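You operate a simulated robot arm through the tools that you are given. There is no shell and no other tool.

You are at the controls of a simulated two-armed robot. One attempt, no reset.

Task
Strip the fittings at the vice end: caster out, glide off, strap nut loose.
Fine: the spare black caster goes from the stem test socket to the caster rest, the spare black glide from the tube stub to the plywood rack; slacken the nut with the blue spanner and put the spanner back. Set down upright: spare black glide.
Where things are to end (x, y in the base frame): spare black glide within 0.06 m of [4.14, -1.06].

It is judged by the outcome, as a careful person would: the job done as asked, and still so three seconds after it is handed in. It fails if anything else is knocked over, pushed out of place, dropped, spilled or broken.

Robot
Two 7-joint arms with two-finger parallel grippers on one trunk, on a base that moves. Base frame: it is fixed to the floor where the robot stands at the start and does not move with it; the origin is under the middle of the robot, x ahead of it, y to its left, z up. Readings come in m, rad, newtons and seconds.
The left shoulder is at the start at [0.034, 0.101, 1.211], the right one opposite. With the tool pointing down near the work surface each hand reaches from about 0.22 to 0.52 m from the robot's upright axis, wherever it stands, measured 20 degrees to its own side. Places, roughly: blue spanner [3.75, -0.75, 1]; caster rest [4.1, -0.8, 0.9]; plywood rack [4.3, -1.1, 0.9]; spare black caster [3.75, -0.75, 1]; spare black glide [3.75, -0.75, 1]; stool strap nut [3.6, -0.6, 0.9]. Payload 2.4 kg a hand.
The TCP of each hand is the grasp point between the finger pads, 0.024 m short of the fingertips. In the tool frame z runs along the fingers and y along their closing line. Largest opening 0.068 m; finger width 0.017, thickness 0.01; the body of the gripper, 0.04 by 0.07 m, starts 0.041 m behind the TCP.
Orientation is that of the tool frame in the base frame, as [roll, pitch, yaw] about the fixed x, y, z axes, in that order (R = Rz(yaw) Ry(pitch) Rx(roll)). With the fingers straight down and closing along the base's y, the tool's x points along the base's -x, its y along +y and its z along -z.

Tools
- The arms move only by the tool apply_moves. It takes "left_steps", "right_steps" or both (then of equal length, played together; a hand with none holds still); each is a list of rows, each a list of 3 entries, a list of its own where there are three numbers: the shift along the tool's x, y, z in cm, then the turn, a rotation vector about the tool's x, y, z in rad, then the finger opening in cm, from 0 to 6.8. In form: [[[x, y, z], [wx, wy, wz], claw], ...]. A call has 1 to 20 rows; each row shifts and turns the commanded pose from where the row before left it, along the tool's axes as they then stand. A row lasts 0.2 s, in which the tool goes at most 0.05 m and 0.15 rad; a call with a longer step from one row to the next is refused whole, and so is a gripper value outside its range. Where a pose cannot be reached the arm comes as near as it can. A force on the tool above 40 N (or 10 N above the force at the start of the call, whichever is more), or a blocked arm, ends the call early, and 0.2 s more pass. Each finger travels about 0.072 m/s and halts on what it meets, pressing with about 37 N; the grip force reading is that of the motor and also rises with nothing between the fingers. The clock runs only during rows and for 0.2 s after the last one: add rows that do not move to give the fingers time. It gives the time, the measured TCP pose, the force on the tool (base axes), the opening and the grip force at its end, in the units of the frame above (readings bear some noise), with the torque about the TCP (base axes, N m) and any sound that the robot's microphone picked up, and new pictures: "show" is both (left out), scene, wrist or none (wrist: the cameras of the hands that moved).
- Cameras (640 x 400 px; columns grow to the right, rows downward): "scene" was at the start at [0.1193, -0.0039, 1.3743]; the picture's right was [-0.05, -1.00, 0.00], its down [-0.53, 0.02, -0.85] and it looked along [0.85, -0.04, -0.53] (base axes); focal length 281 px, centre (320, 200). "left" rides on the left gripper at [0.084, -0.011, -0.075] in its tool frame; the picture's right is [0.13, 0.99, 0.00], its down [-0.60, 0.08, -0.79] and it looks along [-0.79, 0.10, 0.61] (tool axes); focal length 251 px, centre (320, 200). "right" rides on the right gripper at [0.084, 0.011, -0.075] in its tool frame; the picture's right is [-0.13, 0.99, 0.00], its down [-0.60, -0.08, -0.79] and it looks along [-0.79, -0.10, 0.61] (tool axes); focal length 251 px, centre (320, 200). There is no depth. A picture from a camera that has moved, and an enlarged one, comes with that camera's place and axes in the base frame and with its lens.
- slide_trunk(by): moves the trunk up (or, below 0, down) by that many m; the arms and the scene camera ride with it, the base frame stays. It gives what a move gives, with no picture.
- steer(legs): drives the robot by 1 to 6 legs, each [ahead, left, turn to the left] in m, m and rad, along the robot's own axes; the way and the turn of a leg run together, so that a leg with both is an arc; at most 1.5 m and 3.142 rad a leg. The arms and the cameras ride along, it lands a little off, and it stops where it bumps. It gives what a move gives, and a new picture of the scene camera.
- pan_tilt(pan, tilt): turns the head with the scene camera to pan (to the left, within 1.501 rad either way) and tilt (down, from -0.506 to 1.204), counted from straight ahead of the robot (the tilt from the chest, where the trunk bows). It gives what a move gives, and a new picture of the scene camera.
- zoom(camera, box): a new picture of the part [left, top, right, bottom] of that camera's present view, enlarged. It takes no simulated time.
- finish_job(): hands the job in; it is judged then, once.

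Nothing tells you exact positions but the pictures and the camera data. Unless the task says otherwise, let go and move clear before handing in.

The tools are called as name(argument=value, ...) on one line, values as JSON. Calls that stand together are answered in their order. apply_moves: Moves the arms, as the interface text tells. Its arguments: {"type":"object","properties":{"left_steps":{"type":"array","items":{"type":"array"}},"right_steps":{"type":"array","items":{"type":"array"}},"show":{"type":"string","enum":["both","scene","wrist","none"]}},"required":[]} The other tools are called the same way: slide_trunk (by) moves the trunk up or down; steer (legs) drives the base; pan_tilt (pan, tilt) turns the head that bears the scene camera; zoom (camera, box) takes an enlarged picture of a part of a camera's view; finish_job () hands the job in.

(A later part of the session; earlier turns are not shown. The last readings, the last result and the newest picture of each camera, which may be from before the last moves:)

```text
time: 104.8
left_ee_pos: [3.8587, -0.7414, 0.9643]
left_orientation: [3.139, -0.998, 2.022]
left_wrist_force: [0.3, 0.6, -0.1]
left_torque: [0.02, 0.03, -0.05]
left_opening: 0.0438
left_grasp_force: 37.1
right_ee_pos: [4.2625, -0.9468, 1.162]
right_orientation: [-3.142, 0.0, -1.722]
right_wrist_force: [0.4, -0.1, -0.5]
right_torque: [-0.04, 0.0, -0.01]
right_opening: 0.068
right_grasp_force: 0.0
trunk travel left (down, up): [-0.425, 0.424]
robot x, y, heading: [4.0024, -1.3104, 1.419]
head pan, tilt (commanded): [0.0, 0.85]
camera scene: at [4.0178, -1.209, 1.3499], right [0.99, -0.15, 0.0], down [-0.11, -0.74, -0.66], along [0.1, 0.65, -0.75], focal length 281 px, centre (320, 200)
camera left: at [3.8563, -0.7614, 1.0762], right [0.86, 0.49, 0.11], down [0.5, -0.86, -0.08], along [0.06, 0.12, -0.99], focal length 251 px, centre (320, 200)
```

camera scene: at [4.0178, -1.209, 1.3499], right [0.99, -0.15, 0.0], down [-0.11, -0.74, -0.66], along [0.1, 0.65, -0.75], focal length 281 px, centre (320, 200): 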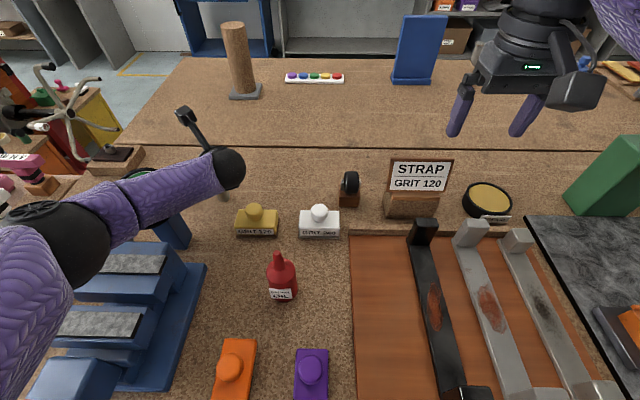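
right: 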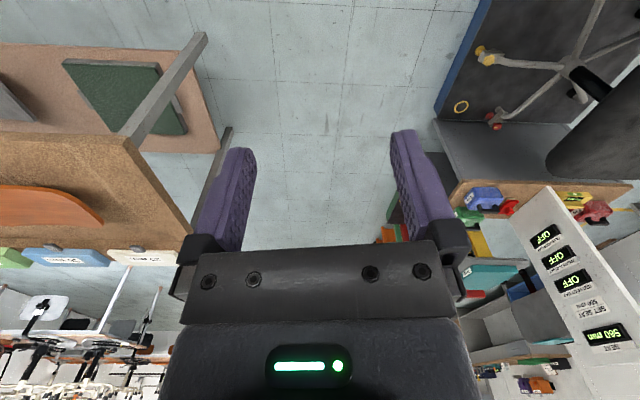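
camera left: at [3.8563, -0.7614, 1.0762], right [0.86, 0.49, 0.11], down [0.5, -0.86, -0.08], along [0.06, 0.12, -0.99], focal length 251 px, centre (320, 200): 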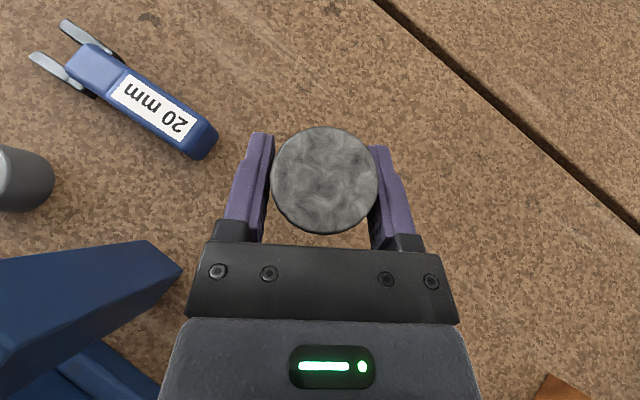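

The glide is coming off. Continue lifting well clear.

apply_moves(left_steps=[[[0.84, 0, -0.54], [0, 0, 0], 3.0], [[1.26, 0, -0.81], [0, 0, 0], 3.0], [[2.1, 0, -1.35], [0, 0, 0], 3.0], [[2.1, 0, -1.35], [0, 0, 0], 3.0], [[2.1, 0, -1.35], [0, 0, 0], 3.0], [[2.1, 0, -1.35], [0, 0, 0], 3.0], [[2.1, 0, -1.35], [0, 0, 0], 3.0], [[0, 0, 0], [0, 0, 0], 3.0]], show="both")

zoom(camera="scene", box=[160, 20, 320, 220])

```text
time: 106.6
left_ee_pos: [3.8579, -0.7417, 1.1154]
left_orientation: [3.14, -0.998, 2.022]
left_wrist_force: [0.8, -0.1, -0.4]
left_torque: [0.01, 0.0, 0.0]
left_opening: 0.0441
left_grasp_force: 37.0
right_ee_pos: [4.2632, -0.9461, 1.1617]
right_orientation: [-3.141, 0.002, -1.719]
right_wrist_force: [-0.6, 0.8, 0.1]
right_torque: [0.0, -0.02, -0.02]
right_opening: 0.0681
right_grasp_force: 0.1
trunk travel left (down, up): [-0.425, 0.424]
robot x, y, heading: [4.0004, -1.3133, 1.422]
head pan, tilt (commanded): [0.0, 0.85]
camera scene: at [4.0177, -1.2089, 1.3499], right [0.99, -0.15, 0.0], down [-0.11, -0.74, -0.66], along [0.1, 0.65, -0.75], focal length 281 px, centre (320, 200)
camera left: at [3.8561, -0.7614, 1.2258], right [0.86, 0.49, 0.11], down [0.5, -0.86, -0.08], along [0.06, 0.12, -0.99], focal length 251 px, centre (320, 200)
```

scene: 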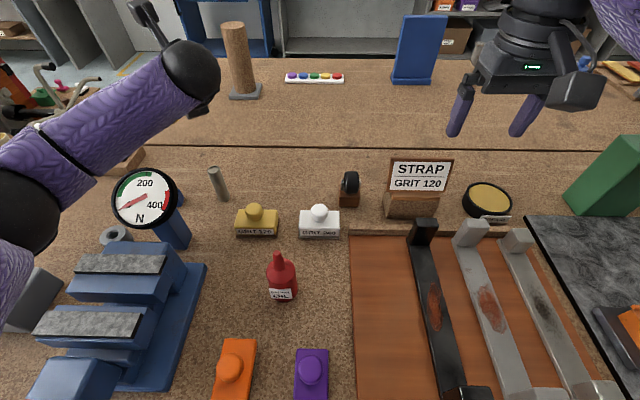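
left: 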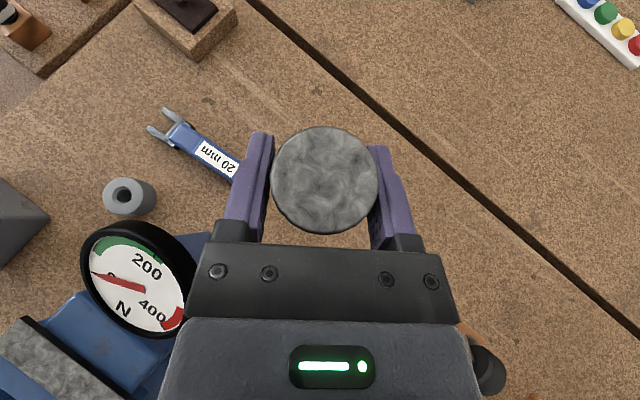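

```text
2.00 times, centred on (240, 120) of scene
camera zoom: at [4.0177, -1.2089, 1.3499], right [0.99, -0.15, 0.0], down [-0.11, -0.74, -0.66], along [0.1, 0.65, -0.75], focal length 561 px, centre (480, 360)
```

zoom: 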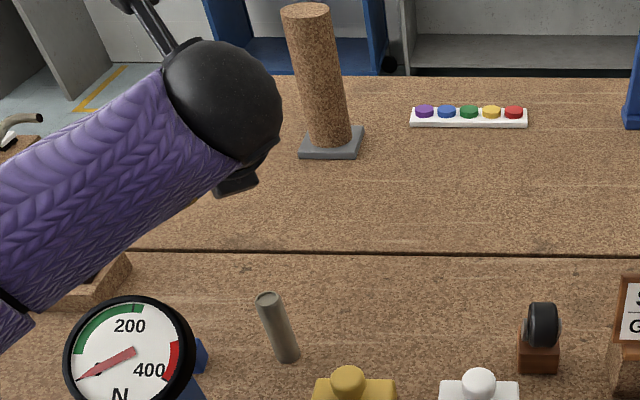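

The glide is off and held; the stub remains standing. I'll raise the trunk for clearance, back away from the bench and shift right to face the plywood rack.

slide_trunk(by=0.1)

steer(legs=[[-0.25, 0, 0], [0, -0.22, 0]])

```text
time: 107.9
left_ee_pos: [3.8578, -0.7406, 1.2138]
left_orientation: [3.14, -0.998, 2.02]
left_wrist_force: [0.0, 0.0, -0.1]
left_torque: [0.03, 0.02, 0.01]
left_opening: 0.0438
left_grasp_force: 37.5
right_ee_pos: [4.2636, -0.9473, 1.2603]
right_orientation: [-3.141, -0.001, -1.721]
right_wrist_force: [-0.9, 0.6, -0.4]
right_torque: [0.01, -0.03, -0.02]
right_opening: 0.0678
right_grasp_force: 0.1
trunk travel left (down, up): [-0.525, 0.324]
robot x, y, heading: [4.002, -1.3139, 1.418]
head pan, tilt (commanded): [0.0, 0.85]
```

```text
time: 111.0
left_ee_pos: [4.0385, -1.0214, 1.2151]
left_orientation: [-3.141, -0.999, 2.018]
left_wrist_force: [0.8, -0.9, -0.6]
left_torque: [0.01, 0.01, 0.01]
left_opening: 0.0437
left_grasp_force: 37.0
right_ee_pos: [4.4427, -1.2279, 1.2615]
right_orientation: [3.141, 0.0, -1.723]
right_wrist_force: [0.2, -0.3, 0.0]
right_torque: [0.01, 0.02, 0.01]
right_opening: 0.0679
right_grasp_force: 0.0
trunk travel left (down, up): [-0.525, 0.324]
robot x, y, heading: [4.1803, -1.597, 1.42]
head pan, tilt (commanded): [0.0, 0.85]
camera scene: at [4.1956, -1.4988, 1.4503], right [0.99, -0.15, 0.0], down [-0.11, -0.74, -0.66], along [0.1, 0.65, -0.75], focal length 281 px, centre (320, 200)
```

scene: 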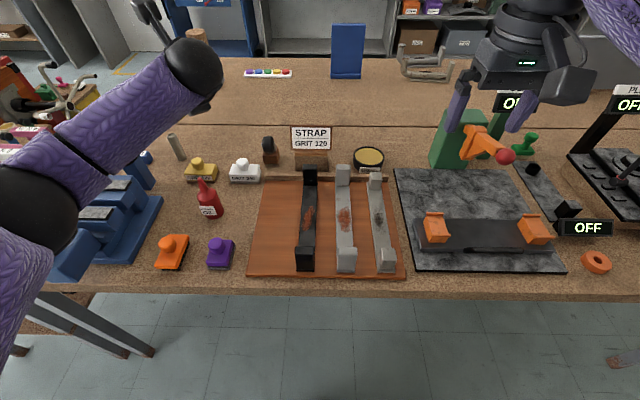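

I'm now in front of the plywood rack with the glide held high. I'll yaw the hand so its wrist stays clear of the bar blocks, then move over the target.

apply_moves(left_steps=[[[0, 0, 0], [-0.1262, 0, 0.0812], 3.0], [[0, 0, 0], [-0.1262, 0, 0.0812], 3.0], [[0, 0, 0], [-0.1262, 0, 0.0812], 3.0], [[0, 0, 0], [-0.1262, 0, 0.0812], 3.0], [[0, 0, 0], [-0.1262, 0, 0.0812], 3.0], [[0, 0, 0], [0, 0, 0], 3.0]], show="wrist")

```text
time: 112.4
left_ee_pos: [4.0374, -1.0213, 1.2142]
left_orientation: [3.141, -1.0, 1.27]
left_wrist_force: [-0.1, 0.0, -0.6]
left_torque: [0.03, -0.03, -0.01]
left_opening: 0.0438
left_grasp_force: 36.9
right_ee_pos: [4.4423, -1.2259, 1.2613]
right_orientation: [3.141, 0.001, -1.723]
right_wrist_force: [-1.5, -0.1, 0.6]
right_torque: [-0.02, 0.0, 0.0]
right_opening: 0.0679
right_grasp_force: 0.0
trunk travel left (down, up): [-0.525, 0.324]
robot x, y, heading: [4.1835, -1.5948, 1.419]
head pan, tilt (commanded): [0.0, 0.85]
camera left: at [4.0215, -1.0343, 1.3257], right [0.97, -0.23, 0.11], down [-0.22, -0.97, -0.08], along [0.13, 0.05, -0.99], focal length 251 px, centre (320, 200)
```

left: 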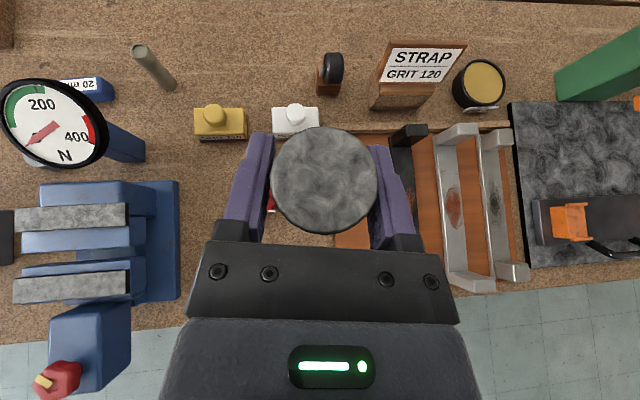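

Slide over the target point and then lower the trunk by 0.1 m.

apply_moves(left_steps=[[[-0.08, 2.94, -0.13], [0, 0, 0], 3.0], [[-0.08, 2.94, -0.13], [0, 0, 0], 3.0], [[-0.08, 2.94, -0.13], [0, 0, 0], 3.0], [[-0.09, 2.95, -0.12], [0, 0, 0], 3.0], [[0, 0, 0], [0, 0, 0], 3.0]], show="none")

slide_trunk(by=-0.1)

zoom(camera="scene", box=[0, 0, 640, 400])

zoom(camera="left", box=[0, 0, 640, 400])

```text
time: 113.6
left_ee_pos: [4.1483, -1.0615, 1.2153]
left_orientation: [3.139, -1.0, 1.271]
left_wrist_force: [0.1, 0.0, 0.1]
left_torque: [-0.01, 0.03, 0.02]
left_opening: 0.0436
left_grasp_force: 37.2
right_ee_pos: [4.4425, -1.2271, 1.2612]
right_orientation: [-3.141, 0.0, -1.722]
right_wrist_force: [0.3, -0.3, -0.8]
right_torque: [0.01, 0.0, 0.04]
right_opening: 0.0682
right_grasp_force: 0.0
trunk travel left (down, up): [-0.525, 0.324]
robot x, y, heading: [4.1754, -1.5988, 1.422]
head pan, tilt (commanded): [0.0, 0.85]
```

```text
time: 114.9
left_ee_pos: [4.1481, -1.062, 1.1152]
left_orientation: [3.14, -0.998, 1.271]
left_wrist_force: [-0.3, 0.1, 0.1]
left_torque: [-0.03, -0.04, 0.0]
left_opening: 0.0437
left_grasp_force: 37.1
right_ee_pos: [4.4422, -1.2284, 1.1614]
right_orientation: [-3.141, 0.0, -1.721]
right_wrist_force: [0.0, -0.4, 0.3]
right_torque: [-0.02, 0.05, -0.05]
right_opening: 0.0681
right_grasp_force: 0.1
trunk travel left (down, up): [-0.425, 0.424]
robot x, y, heading: [4.1767, -1.5907, 1.419]
head pan, tilt (commanded): [0.0, 0.85]
```

```text
1.00 times, centred on (320, 200) of scene (not enlarged: the box is as wide or as high as the picture)
camera zoom: at [4.196, -1.4891, 1.35], right [0.99, -0.15, 0.0], down [-0.11, -0.74, -0.66], along [0.1, 0.65, -0.75], focal length 281 px, centre (320, 200)
```

zoom: 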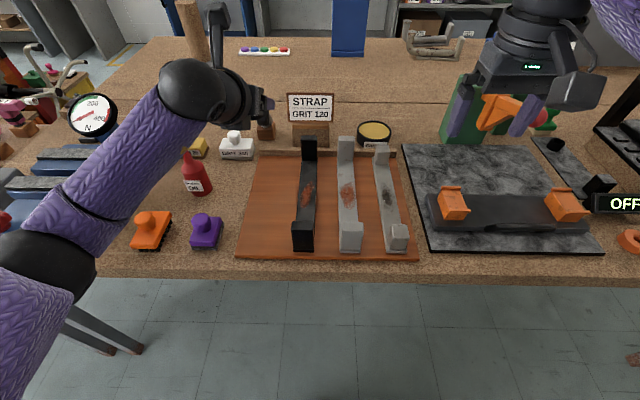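

```text
1.00 times, centred on (320, 200) of left (not enlarged: the box is as wide or as high as the picture)
camera zoom: at [4.132, -1.0752, 1.226], right [0.97, -0.23, 0.11], down [-0.22, -0.97, -0.08], along [0.12, 0.05, -0.99], focal length 251 px, centre (320, 200)
```

zoom: 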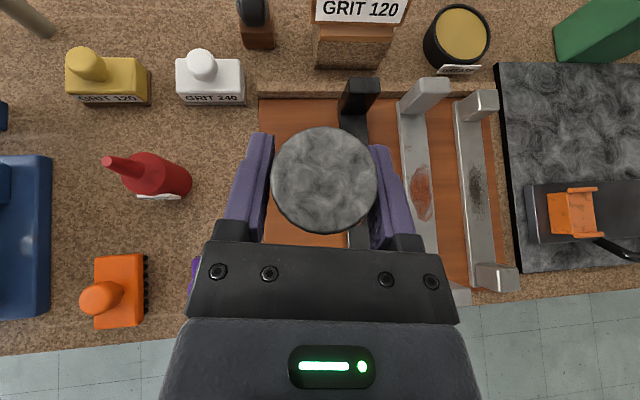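

The plan position is good (between the rack's left edge and the black bar). Descend to z≈0.93.

apply_moves(left_steps=[[[-2.59, 0, 1.67], [0, 0, 0], 3.0], [[-2.59, 0, 1.67], [0, 0, 0], 3.0], [[-2.59, 0, 1.67], [0, 0, 0], 3.0], [[-2.59, 0, 1.67], [0, 0, 0], 3.0], [[-2.59, 0, 1.67], [0, 0, 0], 3.0], [[-2.2, 0, 1.42], [0, 0, 0], 3.0], [[0, 0, 0], [0, 0, 0], 3.0]], show="both")

zoom(camera="scene", box=[190, 120, 350, 260])

```text
time: 116.5
left_ee_pos: [4.1425, -1.0594, 0.9726]
left_orientation: [3.137, -0.996, 1.271]
left_wrist_force: [0.2, 0.5, -1.4]
left_torque: [-0.01, -0.03, 0.03]
left_opening: 0.0436
left_grasp_force: 37.2
left hand out of reach, approached as far as the arm can: row 5, 6
right_ee_pos: [4.443, -1.2282, 1.1613]
right_orientation: [3.141, -0.001, -1.724]
right_wrist_force: [-0.8, -0.5, 0.6]
right_torque: [-0.03, 0.0, 0.01]
right_opening: 0.0681
right_grasp_force: 0.0
trunk travel left (down, up): [-0.425, 0.424]
robot x, y, heading: [4.1797, -1.593, 1.419]
head pan, tilt (commanded): [0.0, 0.85]
camera scene: at [4.196, -1.4889, 1.3499], right [0.99, -0.15, 0.0], down [-0.11, -0.74, -0.66], along [0.1, 0.65, -0.75], focal length 281 px, centre (320, 200)
camera left: at [4.1277, -1.0732, 1.0835], right [0.97, -0.23, 0.11], down [-0.22, -0.97, -0.08], along [0.12, 0.05, -0.99], focal length 251 px, centre (320, 200)
```

scene: 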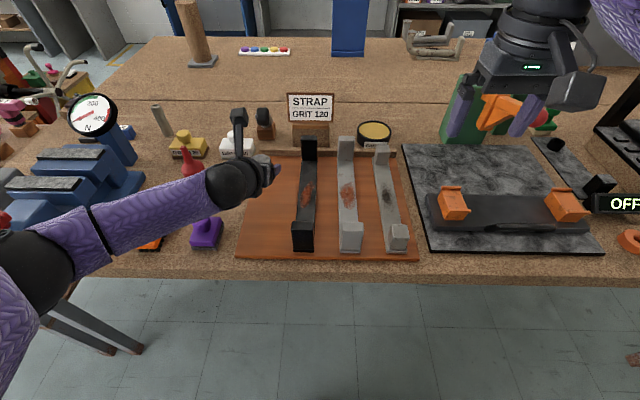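
left: 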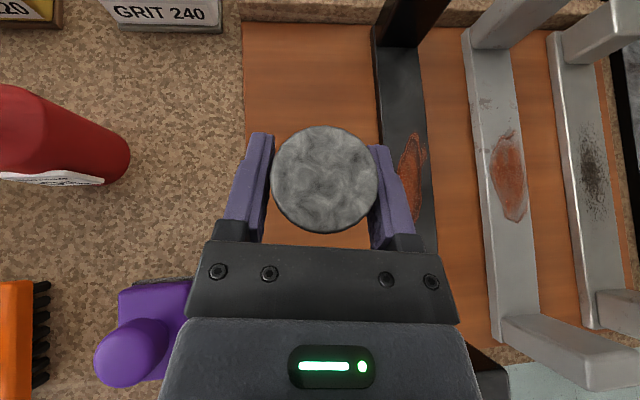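

```text
2.86 times, centred on (270, 190) of scene
camera zoom: at [4.196, -1.4889, 1.3499], right [0.99, -0.15, 0.0], down [-0.11, -0.74, -0.66], along [0.1, 0.65, -0.75], focal length 802 px, centre (463, 229)
```

zoom: 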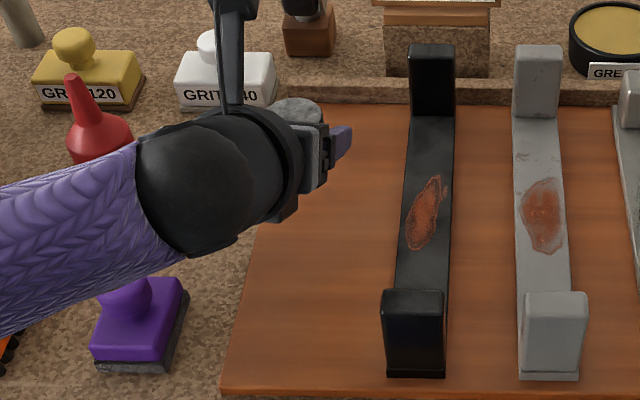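

The arm reached a joint limit at z≈0.973, so I'll use the trunk for the remaining descent, in decreasing steps while watching the force.

slide_trunk(by=-0.06)

zoom(camera="left", box=[0, 0, 640, 400])

zoom(camera="scene", box=[190, 100, 350, 200])

```text
time: 117.5
left_ee_pos: [4.1426, -1.0596, 0.912]
left_orientation: [3.136, -0.988, 1.271]
left_wrist_force: [-0.4, 0.1, 0.7]
left_torque: [0.02, -0.01, 0.01]
left_opening: 0.0438
left_grasp_force: 36.7
right_ee_pos: [4.4423, -1.2282, 1.1017]
right_orientation: [-3.141, 0.0, -1.722]
right_wrist_force: [0.3, 0.5, 0.9]
right_torque: [0.03, 0.0, 0.02]
right_opening: 0.068
right_grasp_force: 0.1
trunk travel left (down, up): [-0.365, 0.484]
robot x, y, heading: [4.1778, -1.5949, 1.42]
head pan, tilt (commanded): [0.0, 0.85]
```

```text
1.00 times, centred on (320, 200) of left (not enlarged: the box is as wide or as high as the picture)
camera zoom: at [4.127, -1.0717, 1.0225], right [0.97, -0.23, 0.11], down [-0.22, -0.97, -0.07], along [0.12, 0.04, -0.99], focal length 251 px, centre (320, 200)
```

zoom: 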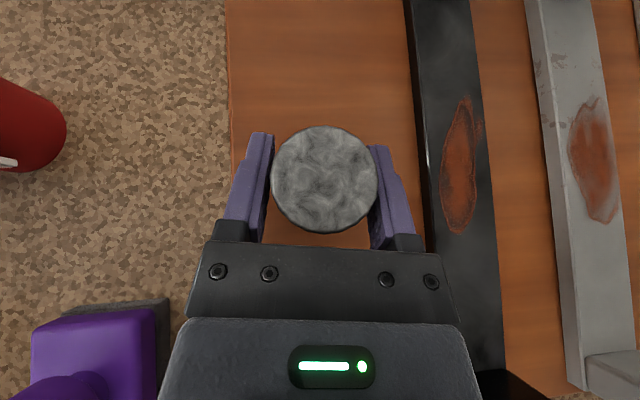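

```text
4.00 times, centred on (270, 150) of scene
camera zoom: at [4.1973, -1.4806, 1.2895], right [0.99, -0.15, 0.0], down [-0.11, -0.74, -0.66], along [0.1, 0.65, -0.75], focal length 1122 px, centre (520, 400)
```

zoom: 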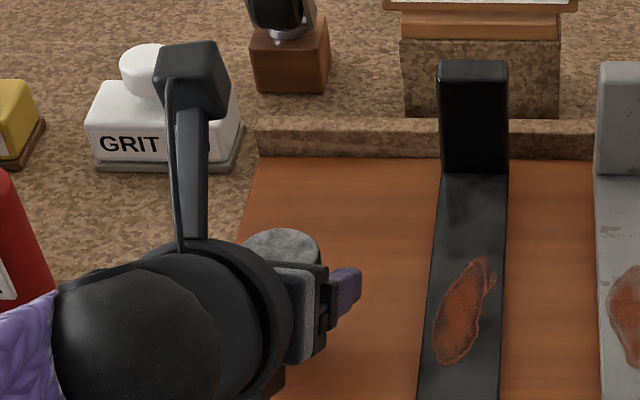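

Glide bottom is about 1–1.5 cm above the plywood now. Lower in small trunk steps.

slide_trunk(by=-0.009)

slide_trunk(by=-0.004)

```text
time: 118.1
left_ee_pos: [4.1427, -1.0593, 0.9032]
left_orientation: [3.135, -0.988, 1.271]
left_wrist_force: [0.2, 1.1, -0.6]
left_torque: [-0.01, 0.0, 0.02]
left_opening: 0.0436
left_grasp_force: 37.2
right_ee_pos: [4.4428, -1.2278, 1.0924]
right_orientation: [-3.141, 0.001, -1.723]
right_wrist_force: [-0.6, 0.2, -0.3]
right_torque: [0.0, -0.01, -0.03]
right_opening: 0.0681
right_grasp_force: 0.0
trunk travel left (down, up): [-0.356, 0.494]
robot x, y, heading: [4.1785, -1.5943, 1.418]
head pan, tilt (commanded): [0.0, 0.85]
```

```text
time: 118.7
left_ee_pos: [4.1429, -1.059, 0.8979]
left_orientation: [3.136, -0.986, 1.271]
left_wrist_force: [0.6, 0.1, -0.6]
left_torque: [-0.02, 0.0, 0.0]
left_opening: 0.0434
left_grasp_force: 36.9
right_ee_pos: [4.4422, -1.2274, 1.0874]
right_orientation: [3.141, -0.001, -1.722]
right_wrist_force: [-0.6, -0.4, 0.2]
right_torque: [0.0, -0.01, 0.0]
right_opening: 0.0681
right_grasp_force: 0.1
trunk travel left (down, up): [-0.352, 0.498]
robot x, y, heading: [4.1782, -1.593, 1.422]
head pan, tilt (commanded): [0.0, 0.85]
```

slide_trunk(by=-0.004)

zoom(camera="scene", box=[200, 120, 320, 195])

```text
time: 119.2
left_ee_pos: [4.1424, -1.0592, 0.894]
left_orientation: [3.134, -0.987, 1.274]
left_wrist_force: [-1.0, -1.1, -0.7]
left_torque: [-0.01, -0.03, -0.02]
left_opening: 0.0438
left_grasp_force: 37.2
right_ee_pos: [4.4419, -1.2277, 1.0841]
right_orientation: [-3.141, 0.001, -1.723]
right_wrist_force: [-0.1, -0.3, 0.0]
right_torque: [0.0, -0.01, 0.01]
right_opening: 0.0681
right_grasp_force: 0.0
trunk travel left (down, up): [-0.348, 0.502]
robot x, y, heading: [4.1777, -1.5927, 1.418]
head pan, tilt (commanded): [0.0, 0.85]
```

```text
5.33 times, centred on (260, 158) of scene
camera zoom: at [4.1978, -1.4777, 1.2723], right [0.99, -0.15, 0.0], down [-0.11, -0.74, -0.66], along [0.1, 0.65, -0.75], focal length 1496 px, centre (640, 427)
```

zoom: 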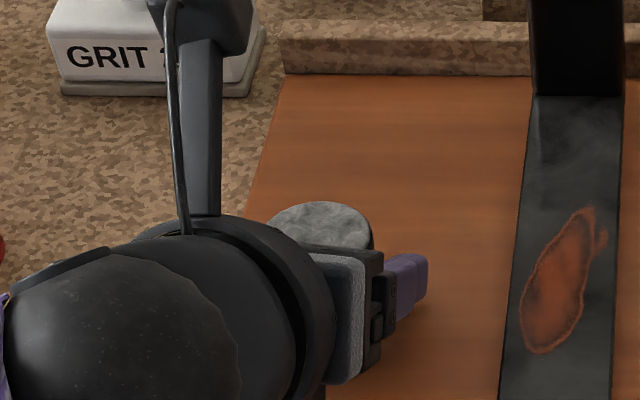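

No contact yet. Continuing with 3 mm steps.

slide_trunk(by=-0.003)

slide_trunk(by=-0.003)

```text
time: 119.7
left_ee_pos: [4.1432, -1.0599, 0.8921]
left_orientation: [3.136, -0.99, 1.271]
left_wrist_force: [-0.3, 0.9, 9.5]
left_torque: [0.2, -0.02, 0.02]
left_opening: 0.0439
left_grasp_force: 37.2
right_ee_pos: [4.4423, -1.2279, 1.0807]
right_orientation: [3.141, 0.002, -1.722]
right_wrist_force: [0.4, -0.5, 0.1]
right_torque: [0.01, 0.03, 0.0]
right_opening: 0.0681
right_grasp_force: 0.1
trunk travel left (down, up): [-0.345, 0.504]
robot x, y, heading: [4.1791, -1.5951, 1.418]
head pan, tilt (commanded): [0.0, 0.85]
```

```text
time: 120.2
left_ee_pos: [4.1428, -1.0589, 0.8919]
left_orientation: [3.135, -0.993, 1.27]
left_wrist_force: [-0.7, 4.0, 28.9]
left_torque: [0.67, -0.02, 0.0]
left_opening: 0.0436
left_grasp_force: 37.0
right_ee_pos: [4.4422, -1.2284, 1.0791]
right_orientation: [3.141, 0.003, -1.722]
right_wrist_force: [0.2, 0.4, -0.7]
right_torque: [-0.02, 0.0, -0.01]
right_opening: 0.0677
right_grasp_force: 0.1
trunk travel left (down, up): [-0.342, 0.508]
robot x, y, heading: [4.1806, -1.593, 1.418]
head pan, tilt (commanded): [0.0, 0.85]
```

Contact is made (29 N), so I ease up 3 mm and check before releasing.

slide_trunk(by=0.0035)

zoom(camera="scene", box=[230, 140, 310, 190])

zoom(camera="right", box=[400, 0, 640, 150])

```text
time: 120.8
left_ee_pos: [4.1425, -1.0589, 0.893]
left_orientation: [3.136, -0.986, 1.269]
left_wrist_force: [0.8, 6.8, 18.4]
left_torque: [0.47, 0.11, -0.12]
left_opening: 0.0437
left_grasp_force: 36.9
right_ee_pos: [4.4426, -1.2284, 1.0807]
right_orientation: [3.141, 0.001, -1.722]
right_wrist_force: [0.5, 0.5, -0.2]
right_torque: [-0.03, -0.01, -0.03]
right_opening: 0.0681
right_grasp_force: 0.0
trunk travel left (down, up): [-0.346, 0.504]
robot x, y, heading: [4.1764, -1.5943, 1.416]
head pan, tilt (commanded): [0.0, 0.85]
```

```text
8.00 times, centred on (270, 165) of scene
camera zoom: at [4.1981, -1.4779, 1.2699], right [0.99, -0.15, 0.0], down [-0.11, -0.74, -0.66], along [0.1, 0.65, -0.75], focal length 2245 px, centre (720, 480)
```

zoom: 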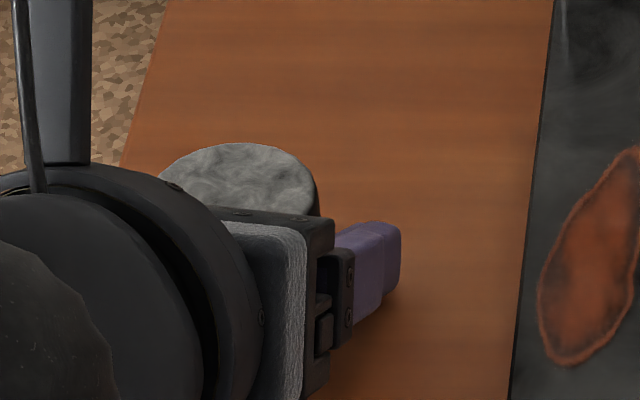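

```text
2.67 times, centred on (520, 75) of right
camera zoom: at [4.4187, -1.3097, 1.1571], right [-0.96, 0.28, 0.0], down [0.17, 0.58, 0.79], along [0.22, 0.76, -0.61], focal length 670 px, centre (-213, 533)
```

zoom: 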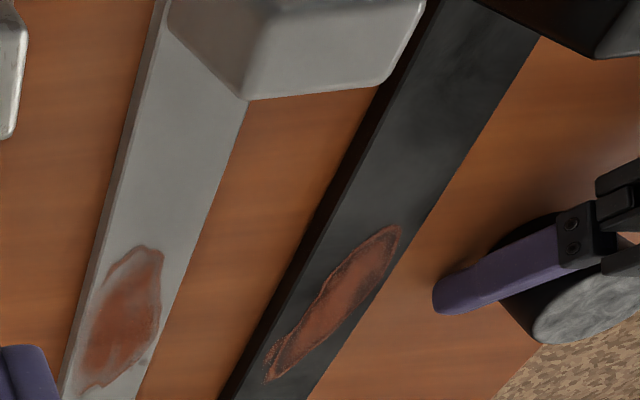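

Still pressing; ease up another 2 mm and re-read.

slide_trunk(by=0.002)

apply_moves(left_steps=[[[0, 0, 0], [0, 0, 0], 3.0], [[0, 0, 0], [0, 0, 0], 3.0]], show="none")

```text
time: 121.3
left_ee_pos: [4.1427, -1.0591, 0.8922]
left_orientation: [3.133, -0.98, 1.271]
left_wrist_force: [1.9, 2.2, 3.6]
left_torque: [0.17, -0.05, -0.04]
left_opening: 0.0436
left_grasp_force: 37.0
right_ee_pos: [4.4421, -1.2269, 1.0835]
right_orientation: [3.14, 0.0, -1.722]
right_wrist_force: [0.8, -0.7, 1.2]
right_torque: [0.0, 0.02, 0.0]
right_opening: 0.0681
right_grasp_force: 0.0
trunk travel left (down, up): [-0.348, 0.502]
robot x, y, heading: [4.1795, -1.5929, 1.413]
head pan, tilt (commanded): [0.0, 0.85]
```

```text
time: 121.9
left_ee_pos: [4.1417, -1.0604, 0.894]
left_orientation: [3.134, -0.984, 1.271]
left_wrist_force: [0.5, 0.6, -0.8]
left_torque: [0.01, 0.01, 0.02]
left_opening: 0.0439
left_grasp_force: 36.4
right_ee_pos: [4.4416, -1.228, 1.0828]
right_orientation: [3.141, 0.0, -1.723]
right_wrist_force: [0.1, -0.1, -0.2]
right_torque: [-0.01, 0.0, 0.01]
right_opening: 0.0682
right_grasp_force: 0.1
trunk travel left (down, up): [-0.348, 0.502]
robot x, y, heading: [4.1811, -1.5935, 1.421]
head pan, tilt (commanded): [0.0, 0.85]
```

Just above contact now. Lower 2 mm to touch lightly and open the fingers slowly.

slide_trunk(by=-0.002)

apply_moves(left_steps=[[[0, 0, 0], [0, 0, 0], 4.2], [[0, 0, 0], [0, 0, 0], 4.5], [[0, 0, 0], [0, 0, 0], 4.8], [[0, 0, 0], [0, 0, 0], 5.2], [[0, 0, 0], [0, 0, 0], 5.6], [[0, 0, 0], [0, 0, 0], 6.0], [[0, 0, 0], [0, 0, 0], 6.0]], show="both")

```text
time: 122.4
left_ee_pos: [4.1426, -1.0589, 0.892]
left_orientation: [3.135, -0.987, 1.27]
left_wrist_force: [-0.4, 1.0, 2.2]
left_torque: [0.02, 0.01, 0.02]
left_opening: 0.0438
left_grasp_force: 37.0
right_ee_pos: [4.4423, -1.2281, 1.0812]
right_orientation: [3.139, 0.0, -1.723]
right_wrist_force: [0.3, 0.0, 0.2]
right_torque: [-0.02, -0.01, -0.03]
right_opening: 0.0681
right_grasp_force: 0.0
trunk travel left (down, up): [-0.346, 0.504]
robot x, y, heading: [4.1782, -1.5926, 1.418]
head pan, tilt (commanded): [0.0, 0.85]
```

```text
time: 124.0
left_ee_pos: [4.143, -1.0601, 0.8919]
left_orientation: [3.134, -0.987, 1.271]
left_wrist_force: [2.5, -0.2, 2.0]
left_torque: [0.04, 0.05, 0.03]
left_opening: 0.0591
left_grasp_force: 0.1
right_ee_pos: [4.4424, -1.2282, 1.0819]
right_orientation: [-3.141, 0.0, -1.722]
right_wrist_force: [0.6, 0.3, 0.4]
right_torque: [0.01, 0.01, 0.0]
right_opening: 0.0682
right_grasp_force: 0.0
trunk travel left (down, up): [-0.346, 0.504]
robot x, y, heading: [4.1789, -1.5913, 1.42]
head pan, tilt (commanded): [0.0, 0.85]
camera scene: at [4.1981, -1.4775, 1.2698], right [0.99, -0.15, 0.0], down [-0.11, -0.74, -0.66], along [0.1, 0.65, -0.75], focal length 281 px, centre (320, 200)
camera left: at [4.1272, -1.0709, 1.0035], right [0.97, -0.23, 0.11], down [-0.22, -0.97, -0.07], along [0.12, 0.04, -0.99], focal length 251 px, centre (320, 200)
```

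scene: 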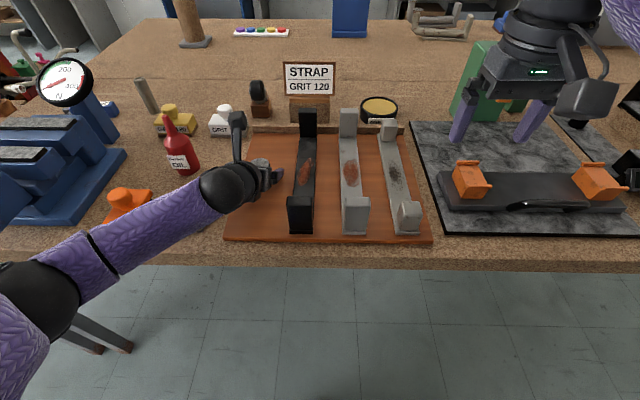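
left: 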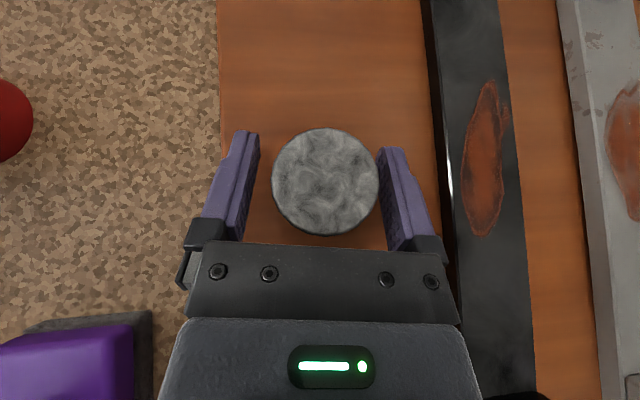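

The glide stands on the plywood. Lift the hand straight up clear of it.

apply_moves(left_steps=[[[0.42, 0, -0.27], [0, 0, 0], 6.0], [[0.84, 0, -0.54], [0, 0, 0], 6.0], [[1.26, 0, -0.81], [0, 0, 0], 6.0], [[1.68, 0, -1.08], [0, 0, 0], 6.0], [[2.1, 0, -1.35], [0, 0, 0], 6.0], [[2.1, 0, -1.35], [0, 0, 0], 6.0], [[2.1, 0, -1.35], [0, 0, 0], 6.0], [[2.1, 0, -1.35], [0, 0, 0], 6.0], [[0, 0, 0], [0, 0, 0], 6.0]], show="both")

```text
time: 126.0
left_ee_pos: [4.143, -1.0565, 1.042]
left_orientation: [3.135, -0.987, 1.272]
left_wrist_force: [0.1, 0.2, -0.4]
left_torque: [-0.04, 0.02, 0.0]
left_opening: 0.0599
left_grasp_force: 0.1
right_ee_pos: [4.442, -1.2277, 1.082]
right_orientation: [-3.141, -0.001, -1.722]
right_wrist_force: [-1.1, 0.1, 0.6]
right_torque: [0.03, 0.02, 0.02]
right_opening: 0.068
right_grasp_force: 0.1
trunk travel left (down, up): [-0.346, 0.504]
robot x, y, heading: [4.1762, -1.5937, 1.422]
head pan, tilt (commanded): [0.0, 0.85]
camera scene: at [4.1979, -1.4772, 1.2698], right [0.99, -0.15, 0.0], down [-0.11, -0.74, -0.66], along [0.1, 0.65, -0.75], focal length 281 px, centre (320, 200)
camera left: at [4.1272, -1.0689, 1.1531], right [0.97, -0.23, 0.11], down [-0.22, -0.97, -0.06], along [0.12, 0.04, -0.99], focal length 251 px, centre (320, 200)
```

scene: 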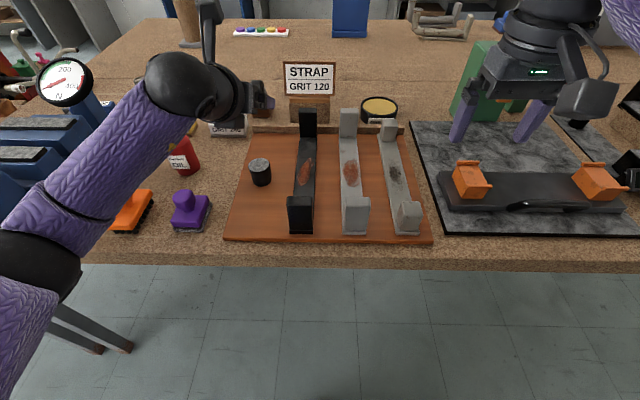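
left: 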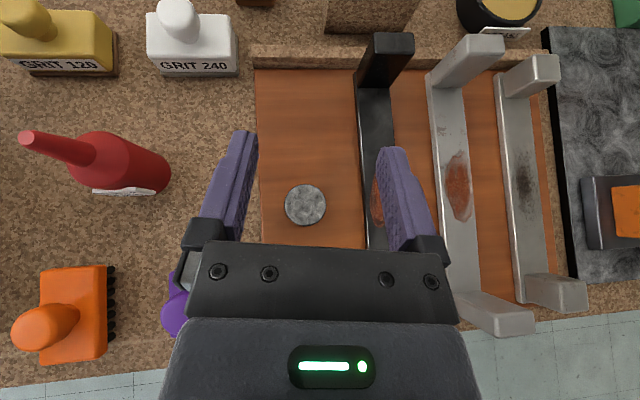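

The glide stands upright on the rack. Before the spanner work I want to know my base's footprint (for standing sideways close to the bench), so I'll raise the trunk, back off and look at my base with the left wrist camera.

slide_trunk(by=0.079)

steer(legs=[[-0.4, 0, 0]])

apply_moves(left_steps=[[[0, 0, 0], [0, -0.15, 0], 6.0], [[0, 0, 0], [0, -0.15, 0], 6.0], [[0, 0, 0], [0, -0.15, 0], 6.0], [[0, 0, 0], [0, -0.15, 0], 6.0], [[0, 0, 0], [0, -0.15, 0], 6.0], [[0, 0, 0], [0, -0.15, 0], 6.0], [[0, 0, 0], [0, 0, 0], 6.0]], show="wrist")

```text
time: 127.2
left_ee_pos: [4.1417, -1.0574, 1.1208]
left_orientation: [3.135, -0.985, 1.272]
left_wrist_force: [-0.5, 0.0, -0.5]
left_torque: [0.03, -0.01, 0.04]
left_opening: 0.0599
left_grasp_force: 0.1
right_ee_pos: [4.442, -1.2273, 1.1602]
right_orientation: [3.14, 0.001, -1.723]
right_wrist_force: [-0.4, -0.3, -0.5]
right_torque: [-0.02, 0.0, -0.01]
right_opening: 0.068
right_grasp_force: 0.1
trunk travel left (down, up): [-0.425, 0.425]
robot x, y, heading: [4.1821, -1.5933, 1.42]
head pan, tilt (commanded): [0.0, 0.85]
```

```text
time: 129.7
left_ee_pos: [4.0828, -1.4556, 1.1206]
left_orientation: [3.134, -0.987, 1.267]
left_wrist_force: [0.0, -0.3, -0.2]
left_torque: [-0.02, 0.01, 0.02]
left_opening: 0.0601
left_grasp_force: 0.1
right_ee_pos: [4.3812, -1.6267, 1.1608]
right_orientation: [3.141, 0.001, -1.726]
right_wrist_force: [0.2, 0.5, 0.5]
right_torque: [0.0, 0.01, -0.04]
right_opening: 0.0681
right_grasp_force: 0.0
trunk travel left (down, up): [-0.425, 0.425]
robot x, y, heading: [4.1168, -1.9871, 1.415]
head pan, tilt (commanded): [0.0, 0.85]
camera scene: at [4.1347, -1.8877, 1.3494], right [0.99, -0.15, 0.0], down [-0.12, -0.74, -0.66], along [0.1, 0.65, -0.75], focal length 281 px, centre (320, 200)
```

scene: 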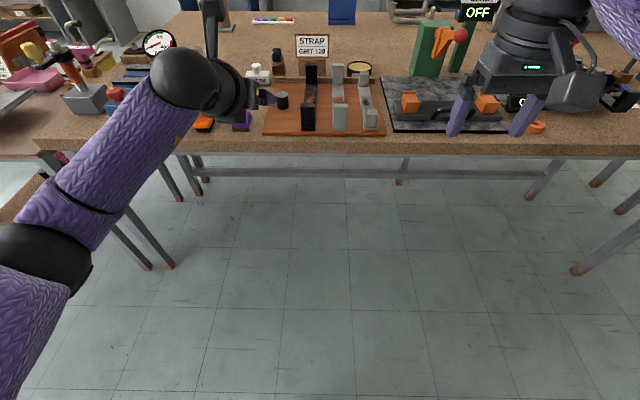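

```text
time: 131.3
left_ee_pos: [4.0735, -1.4748, 1.1178]
left_orientation: [3.135, -0.107, 1.26]
left_wrist_force: [-0.5, -0.9, 0.1]
left_torque: [-0.02, -0.03, -0.01]
left_opening: 0.0599
left_grasp_force: 0.0
left hand out of reach, approached as far as the arm can: row 6
right_ee_pos: [4.381, -1.6275, 1.161]
right_orientation: [-3.14, -0.001, -1.725]
right_wrist_force: [0.2, 0.4, 0.1]
right_torque: [0.02, -0.03, 0.0]
right_opening: 0.0681
right_grasp_force: 0.1
trunk travel left (down, up): [-0.425, 0.425]
robot x, y, heading: [4.1118, -1.9928, 1.416]
head pan, tilt (commanded): [0.0, 0.85]
camera left: at [4.0849, -1.399, 1.2], right [0.98, -0.18, 0.02], down [-0.14, -0.68, 0.72], along [-0.12, -0.72, -0.69], focal length 251 px, centre (320, 200)
```

left: 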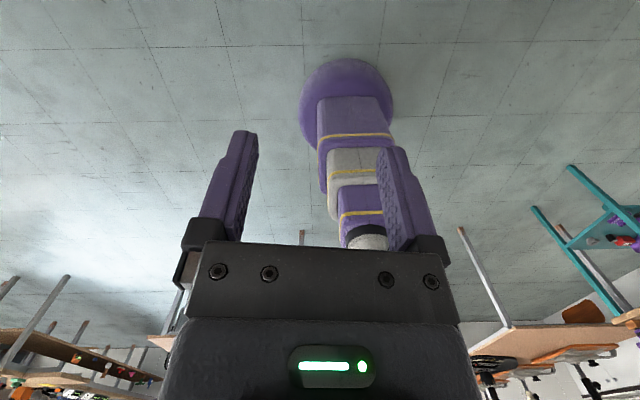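

I can see the base: a round foot (~0.22 m radius) with a slim tapering column — so I can stand sideways, right up at the bench, with my left shoulder toward it. That brings the nut into reach for the left hand. First I roll the left hand back to its normal orientation.

apply_moves(left_steps=[[[0, 0, 0], [0, 0, 0.149], 6.0], [[0, 0, 0], [0, 0, 0.149], 6.0], [[0, 0, 0], [0, 0, 0.149], 6.0], [[0, 0, 0], [0, 0, 0.149], 6.0], [[0, 0, 0], [0, 0, 0.149], 6.0], [[0, 0, 0], [0, 0, 0.149], 6.0], [[0, 0, 0], [0, 0, 0.149], 6.0], [[0, 0, 0], [0, 0, 0.149], 6.0], [[0, 0, 0], [0, 0, 0.149], 6.0], [[0, 0, 0], [0, 0, 0.149], 6.0], [[0, 0, 0], [0, 0, 0.149], 6.0], [[0, 0, 0], [0, 0, 0.149], 6.0], [[0, 0, 0], [0, 0, 0.149], 6.0], [[0, 0, 0], [0, 0, 0.149], 6.0], [[0, 0, 0], [0, 0, 0.149], 6.0], [[0, 0, 0], [0, 0, 0.149], 6.0], [[0, 0, 0], [0, 0, 0.149], 6.0], [[0, 0, 0], [0, 0, 0.149], 6.0], [[0, 0, 0], [0, 0, 0.149], 6.0], [[0, 0, 0], [0, 0, 0.149], 6.0]], show="none")

```text
time: 135.5
left_ee_pos: [4.0727, -1.4758, 1.1163]
left_orientation: [-3.123, 0.084, -1.721]
left_wrist_force: [0.1, -0.3, 0.3]
left_torque: [-0.01, 0.01, -0.02]
left_opening: 0.0602
left_grasp_force: 0.1
right_ee_pos: [4.3829, -1.6269, 1.1613]
right_orientation: [3.141, 0.001, -1.727]
right_wrist_force: [0.2, 0.3, 0.1]
right_torque: [0.0, 0.01, 0.0]
right_opening: 0.068
right_grasp_force: 0.2
trunk travel left (down, up): [-0.425, 0.425]
robot x, y, heading: [4.1205, -1.9922, 1.413]
head pan, tilt (commanded): [0.0, 0.85]
```

Now turn right to face along the bench and position near the vice end, still well off the bench.

steer(legs=[[0, 0, -1.57], [-0.58, 0, 0]])

pan_tilt(pan=1.4, tilt=0.7)

```text
time: 142.6
left_ee_pos: [4.0633, -1.8586, 1.1173]
left_orientation: [-3.124, 0.084, 2.991]
left_wrist_force: [-0.4, 0.7, 0.6]
left_torque: [0.03, -0.02, -0.03]
left_opening: 0.0601
left_grasp_force: 0.1
right_ee_pos: [3.9128, -2.1656, 1.1614]
right_orientation: [-3.141, 0.0, 2.982]
right_wrist_force: [-1.3, 0.2, 0.7]
right_torque: [0.01, 0.0, 0.0]
right_opening: 0.0682
right_grasp_force: 0.0
trunk travel left (down, up): [-0.425, 0.425]
robot x, y, heading: [3.5482, -1.9047, -0.159]
head pan, tilt (commanded): [0.0, 0.85]
camera scene: at [3.6537, -1.918, 1.3494], right [-0.16, -0.99, 0.0], down [-0.74, 0.12, -0.66], along [0.65, -0.1, -0.75], focal length 281 px, centre (320, 200)
```

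scene: 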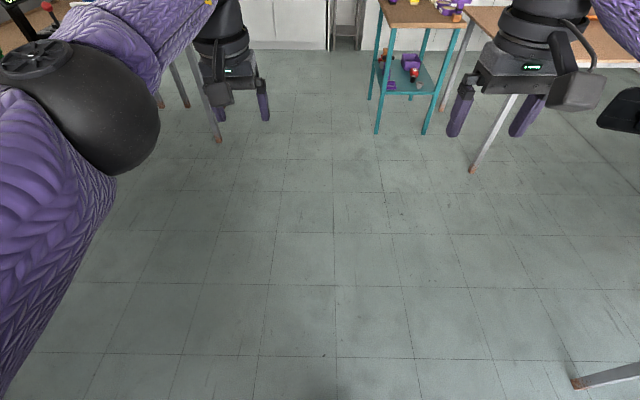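

```text
time: 144.1
left_ee_pos: [4.0639, -1.8582, 1.116]
left_orientation: [-3.124, 0.084, 2.992]
left_wrist_force: [-0.5, 0.0, 0.3]
left_torque: [0.0, 0.0, 0.02]
left_opening: 0.06
left_grasp_force: 0.1
right_ee_pos: [3.9112, -2.1661, 1.1604]
right_orientation: [-3.141, 0.001, 2.984]
right_wrist_force: [0.1, -0.2, -0.4]
right_torque: [-0.05, 0.01, -0.02]
right_opening: 0.0676
right_grasp_force: 0.0
trunk travel left (down, up): [-0.425, 0.425]
robot x, y, heading: [3.5478, -1.9016, -0.157]
head pan, tilt (commanded): [1.4, 0.7]
camera scene: at [3.6043, -1.8254, 1.3617], right [0.95, -0.32, 0.0], down [-0.21, -0.61, -0.76], along [0.25, 0.72, -0.64], focal length 281 px, centre (320, 200)
```

scene: 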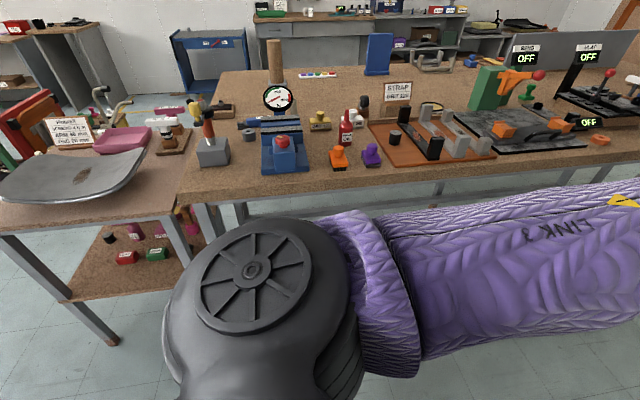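

I'm facing along the bench now. I'll swing the left hand out to my left side (toward the bench, still outside its edge) and see how it copes.

apply_moves(left_steps=[[[2.5, 3.1, 0], [0, 0, 0], 6.8], [[2.5, 3.1, 0], [0, 0, 0], 6.8], [[2.5, 3.1, 0], [0, 0, 0], 6.8], [[2.5, 3.1, 0], [0, 0, 0], 6.8], [[2.5, 3.1, 0], [0, 0, 0], 6.8], [[2.5, 3.1, 0], [0, 0, 0], 6.8], [[2.5, 3.1, 0], [0, 0, 0], 6.8], [[2.5, 3.1, 0], [0, 0, 0], 6.8], [[3.5, 2, 0], [0, 0, 0], 6.8], [[3.5, 2, 0], [0, 0, 0], 6.8], [[3.5, 2, 0], [0, 0, 0], 6.8], [[3.5, 2, 0], [0, 0, 0], 6.8], [[3.5, 2, 0], [0, 0, 0], 6.8], [[0, 0, 0], [0, 0, 0], 6.8]], show="both")

```text
time: 147.1
left_ee_pos: [3.8235, -1.5444, 1.0936]
left_orientation: [-3.125, 0.084, 2.993]
left_wrist_force: [0.3, 0.4, -0.8]
left_torque: [-0.02, 0.01, 0.0]
left_opening: 0.0681
left_grasp_force: 0.0
left hand out of reach, approached as far as the arm can: row 10, 11, 12, 13
right_ee_pos: [3.9117, -2.1675, 1.1596]
right_orientation: [-3.141, -0.003, 2.986]
right_wrist_force: [-0.1, 0.5, 1.0]
right_torque: [-0.01, -0.01, 0.04]
right_opening: 0.0678
right_grasp_force: 0.1
trunk travel left (down, up): [-0.425, 0.425]
robot x, y, heading: [3.5491, -1.901, -0.154]
head pan, tilt (commanded): [1.4, 0.7]
camera scene: at [3.6041, -1.8253, 1.3617], right [0.95, -0.32, 0.0], down [-0.21, -0.61, -0.76], along [0.25, 0.72, -0.64], focal length 281 px, centre (320, 200)
camera left: at [3.7328, -1.5401, 1.1606], right [0.02, 1.0, -0.03], down [0.54, 0.01, 0.84], along [0.84, -0.03, -0.54], focal length 251 px, centre (320, 200)
```

scene: 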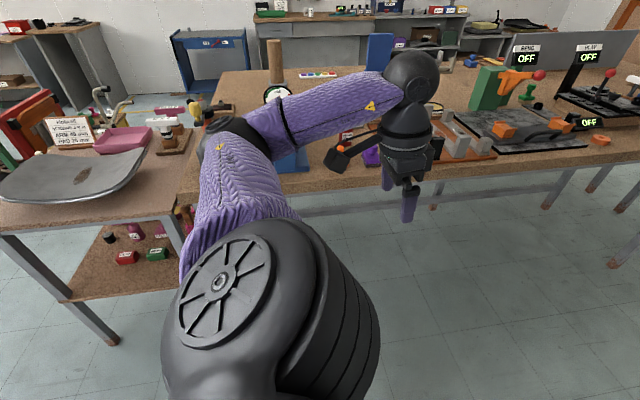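
left: 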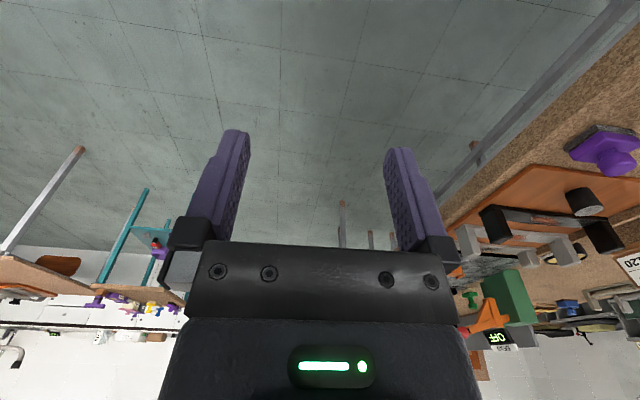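

The orientation limits the sideways reach; rotating the hand 90° (so its back faces me) should free it. Trying that in place.

apply_moves(left_steps=[[[0, 0, 0], [0, 0, -0.15], 6.8], [[0, 0, 0], [0, 0, -0.15], 6.8], [[0, 0, 0], [0, 0, -0.15], 6.8], [[0, 0, 0], [0, 0, -0.15], 6.8], [[0, 0, 0], [0, 0, -0.15], 6.8], [[0, 0, 0], [0, 0, -0.15], 6.8], [[0, 0, 0], [0, 0, -0.15], 6.8], [[0, 0, 0], [0, 0, -0.15], 6.8], [[0, 0, 0], [0, 0, -0.15], 6.8], [[0, 0, 0], [0, 0, -0.15], 6.8], [[0, 0, 0], [0, 0, 0], 6.8]], show="scene")

```text
time: 149.5
left_ee_pos: [3.8233, -1.5444, 1.0935]
left_orientation: [-3.055, -0.013, -1.79]
left_wrist_force: [-0.6, 0.9, 1.5]
left_torque: [0.01, 0.0, 0.01]
left_opening: 0.0679
left_grasp_force: 0.0
right_ee_pos: [3.9131, -2.1661, 1.1612]
right_orientation: [-3.141, 0.0, 2.985]
right_wrist_force: [-0.2, -0.4, 1.2]
right_torque: [-0.03, -0.02, 0.04]
right_opening: 0.0679
right_grasp_force: 0.0
trunk travel left (down, up): [-0.425, 0.425]
robot x, y, heading: [3.5461, -1.901, -0.154]
head pan, tilt (commanded): [1.4, 0.7]
camera scene: at [3.6041, -1.8252, 1.3617], right [0.95, -0.32, 0.0], down [-0.21, -0.61, -0.76], along [0.25, 0.72, -0.64], focal length 281 px, centre (320, 200)
```

scene: 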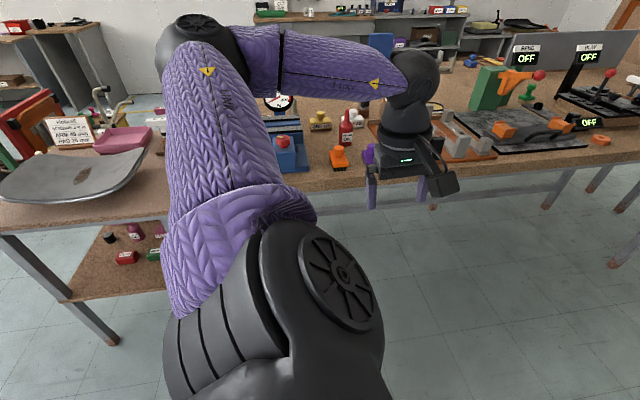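

Good, the elbow rises. Now slide the hand back to directly left of me.

apply_moves(left_steps=[[[-1.6, 3.0, 0], [0, 0, 0], 6.8], [[-1.6, 3.0, 0], [0, 0, 0], 6.8], [[-1.6, 3.0, 0], [0, 0, 0], 6.8], [[-1.6, 3.0, 0], [0, 0, 0], 6.8], [[-1.6, 3.0, 0], [0, 0, 0], 6.8], [[0, 0, 0], [0, 0, 0], 6.8]], show="both")

```text
time: 150.9
left_ee_pos: [3.6961, -1.4326, 1.0801]
left_orientation: [-3.056, -0.012, -1.792]
left_wrist_force: [-0.2, -0.3, 0.8]
left_torque: [0.0, -0.04, 0.01]
left_opening: 0.068
left_grasp_force: 0.2
right_ee_pos: [3.9126, -2.1668, 1.1601]
right_orientation: [3.142, 0.0, 2.985]
right_wrist_force: [-0.5, 0.2, 1.2]
right_torque: [0.0, 0.02, -0.01]
right_opening: 0.0679
right_grasp_force: 0.0
trunk travel left (down, up): [-0.425, 0.425]
robot x, y, heading: [3.548, -1.9039, -0.159]
head pan, tilt (commanded): [1.4, 0.7]
camera scene: at [3.604, -1.8252, 1.3617], right [0.95, -0.32, 0.0], down [-0.21, -0.61, -0.76], along [0.25, 0.72, -0.64], focal length 281 px, centre (320, 200)
camera left: at [3.6811, -1.5146, 1.1552], right [-0.99, 0.09, -0.08], down [-0.01, 0.63, 0.78], along [0.12, 0.77, -0.62], focal length 251 px, centre (320, 200)
```

scene: 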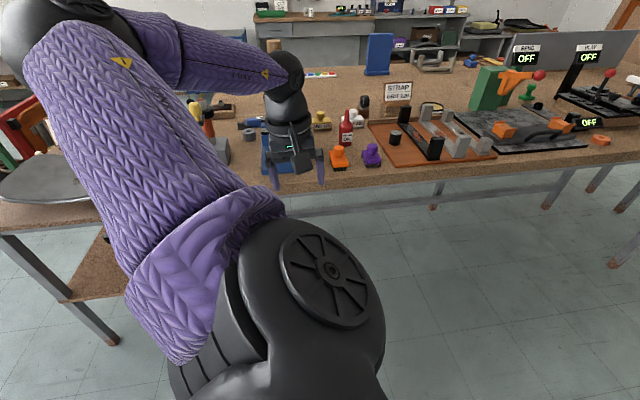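
left: 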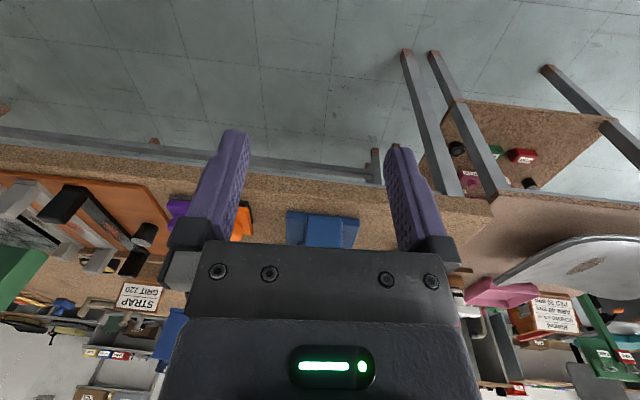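

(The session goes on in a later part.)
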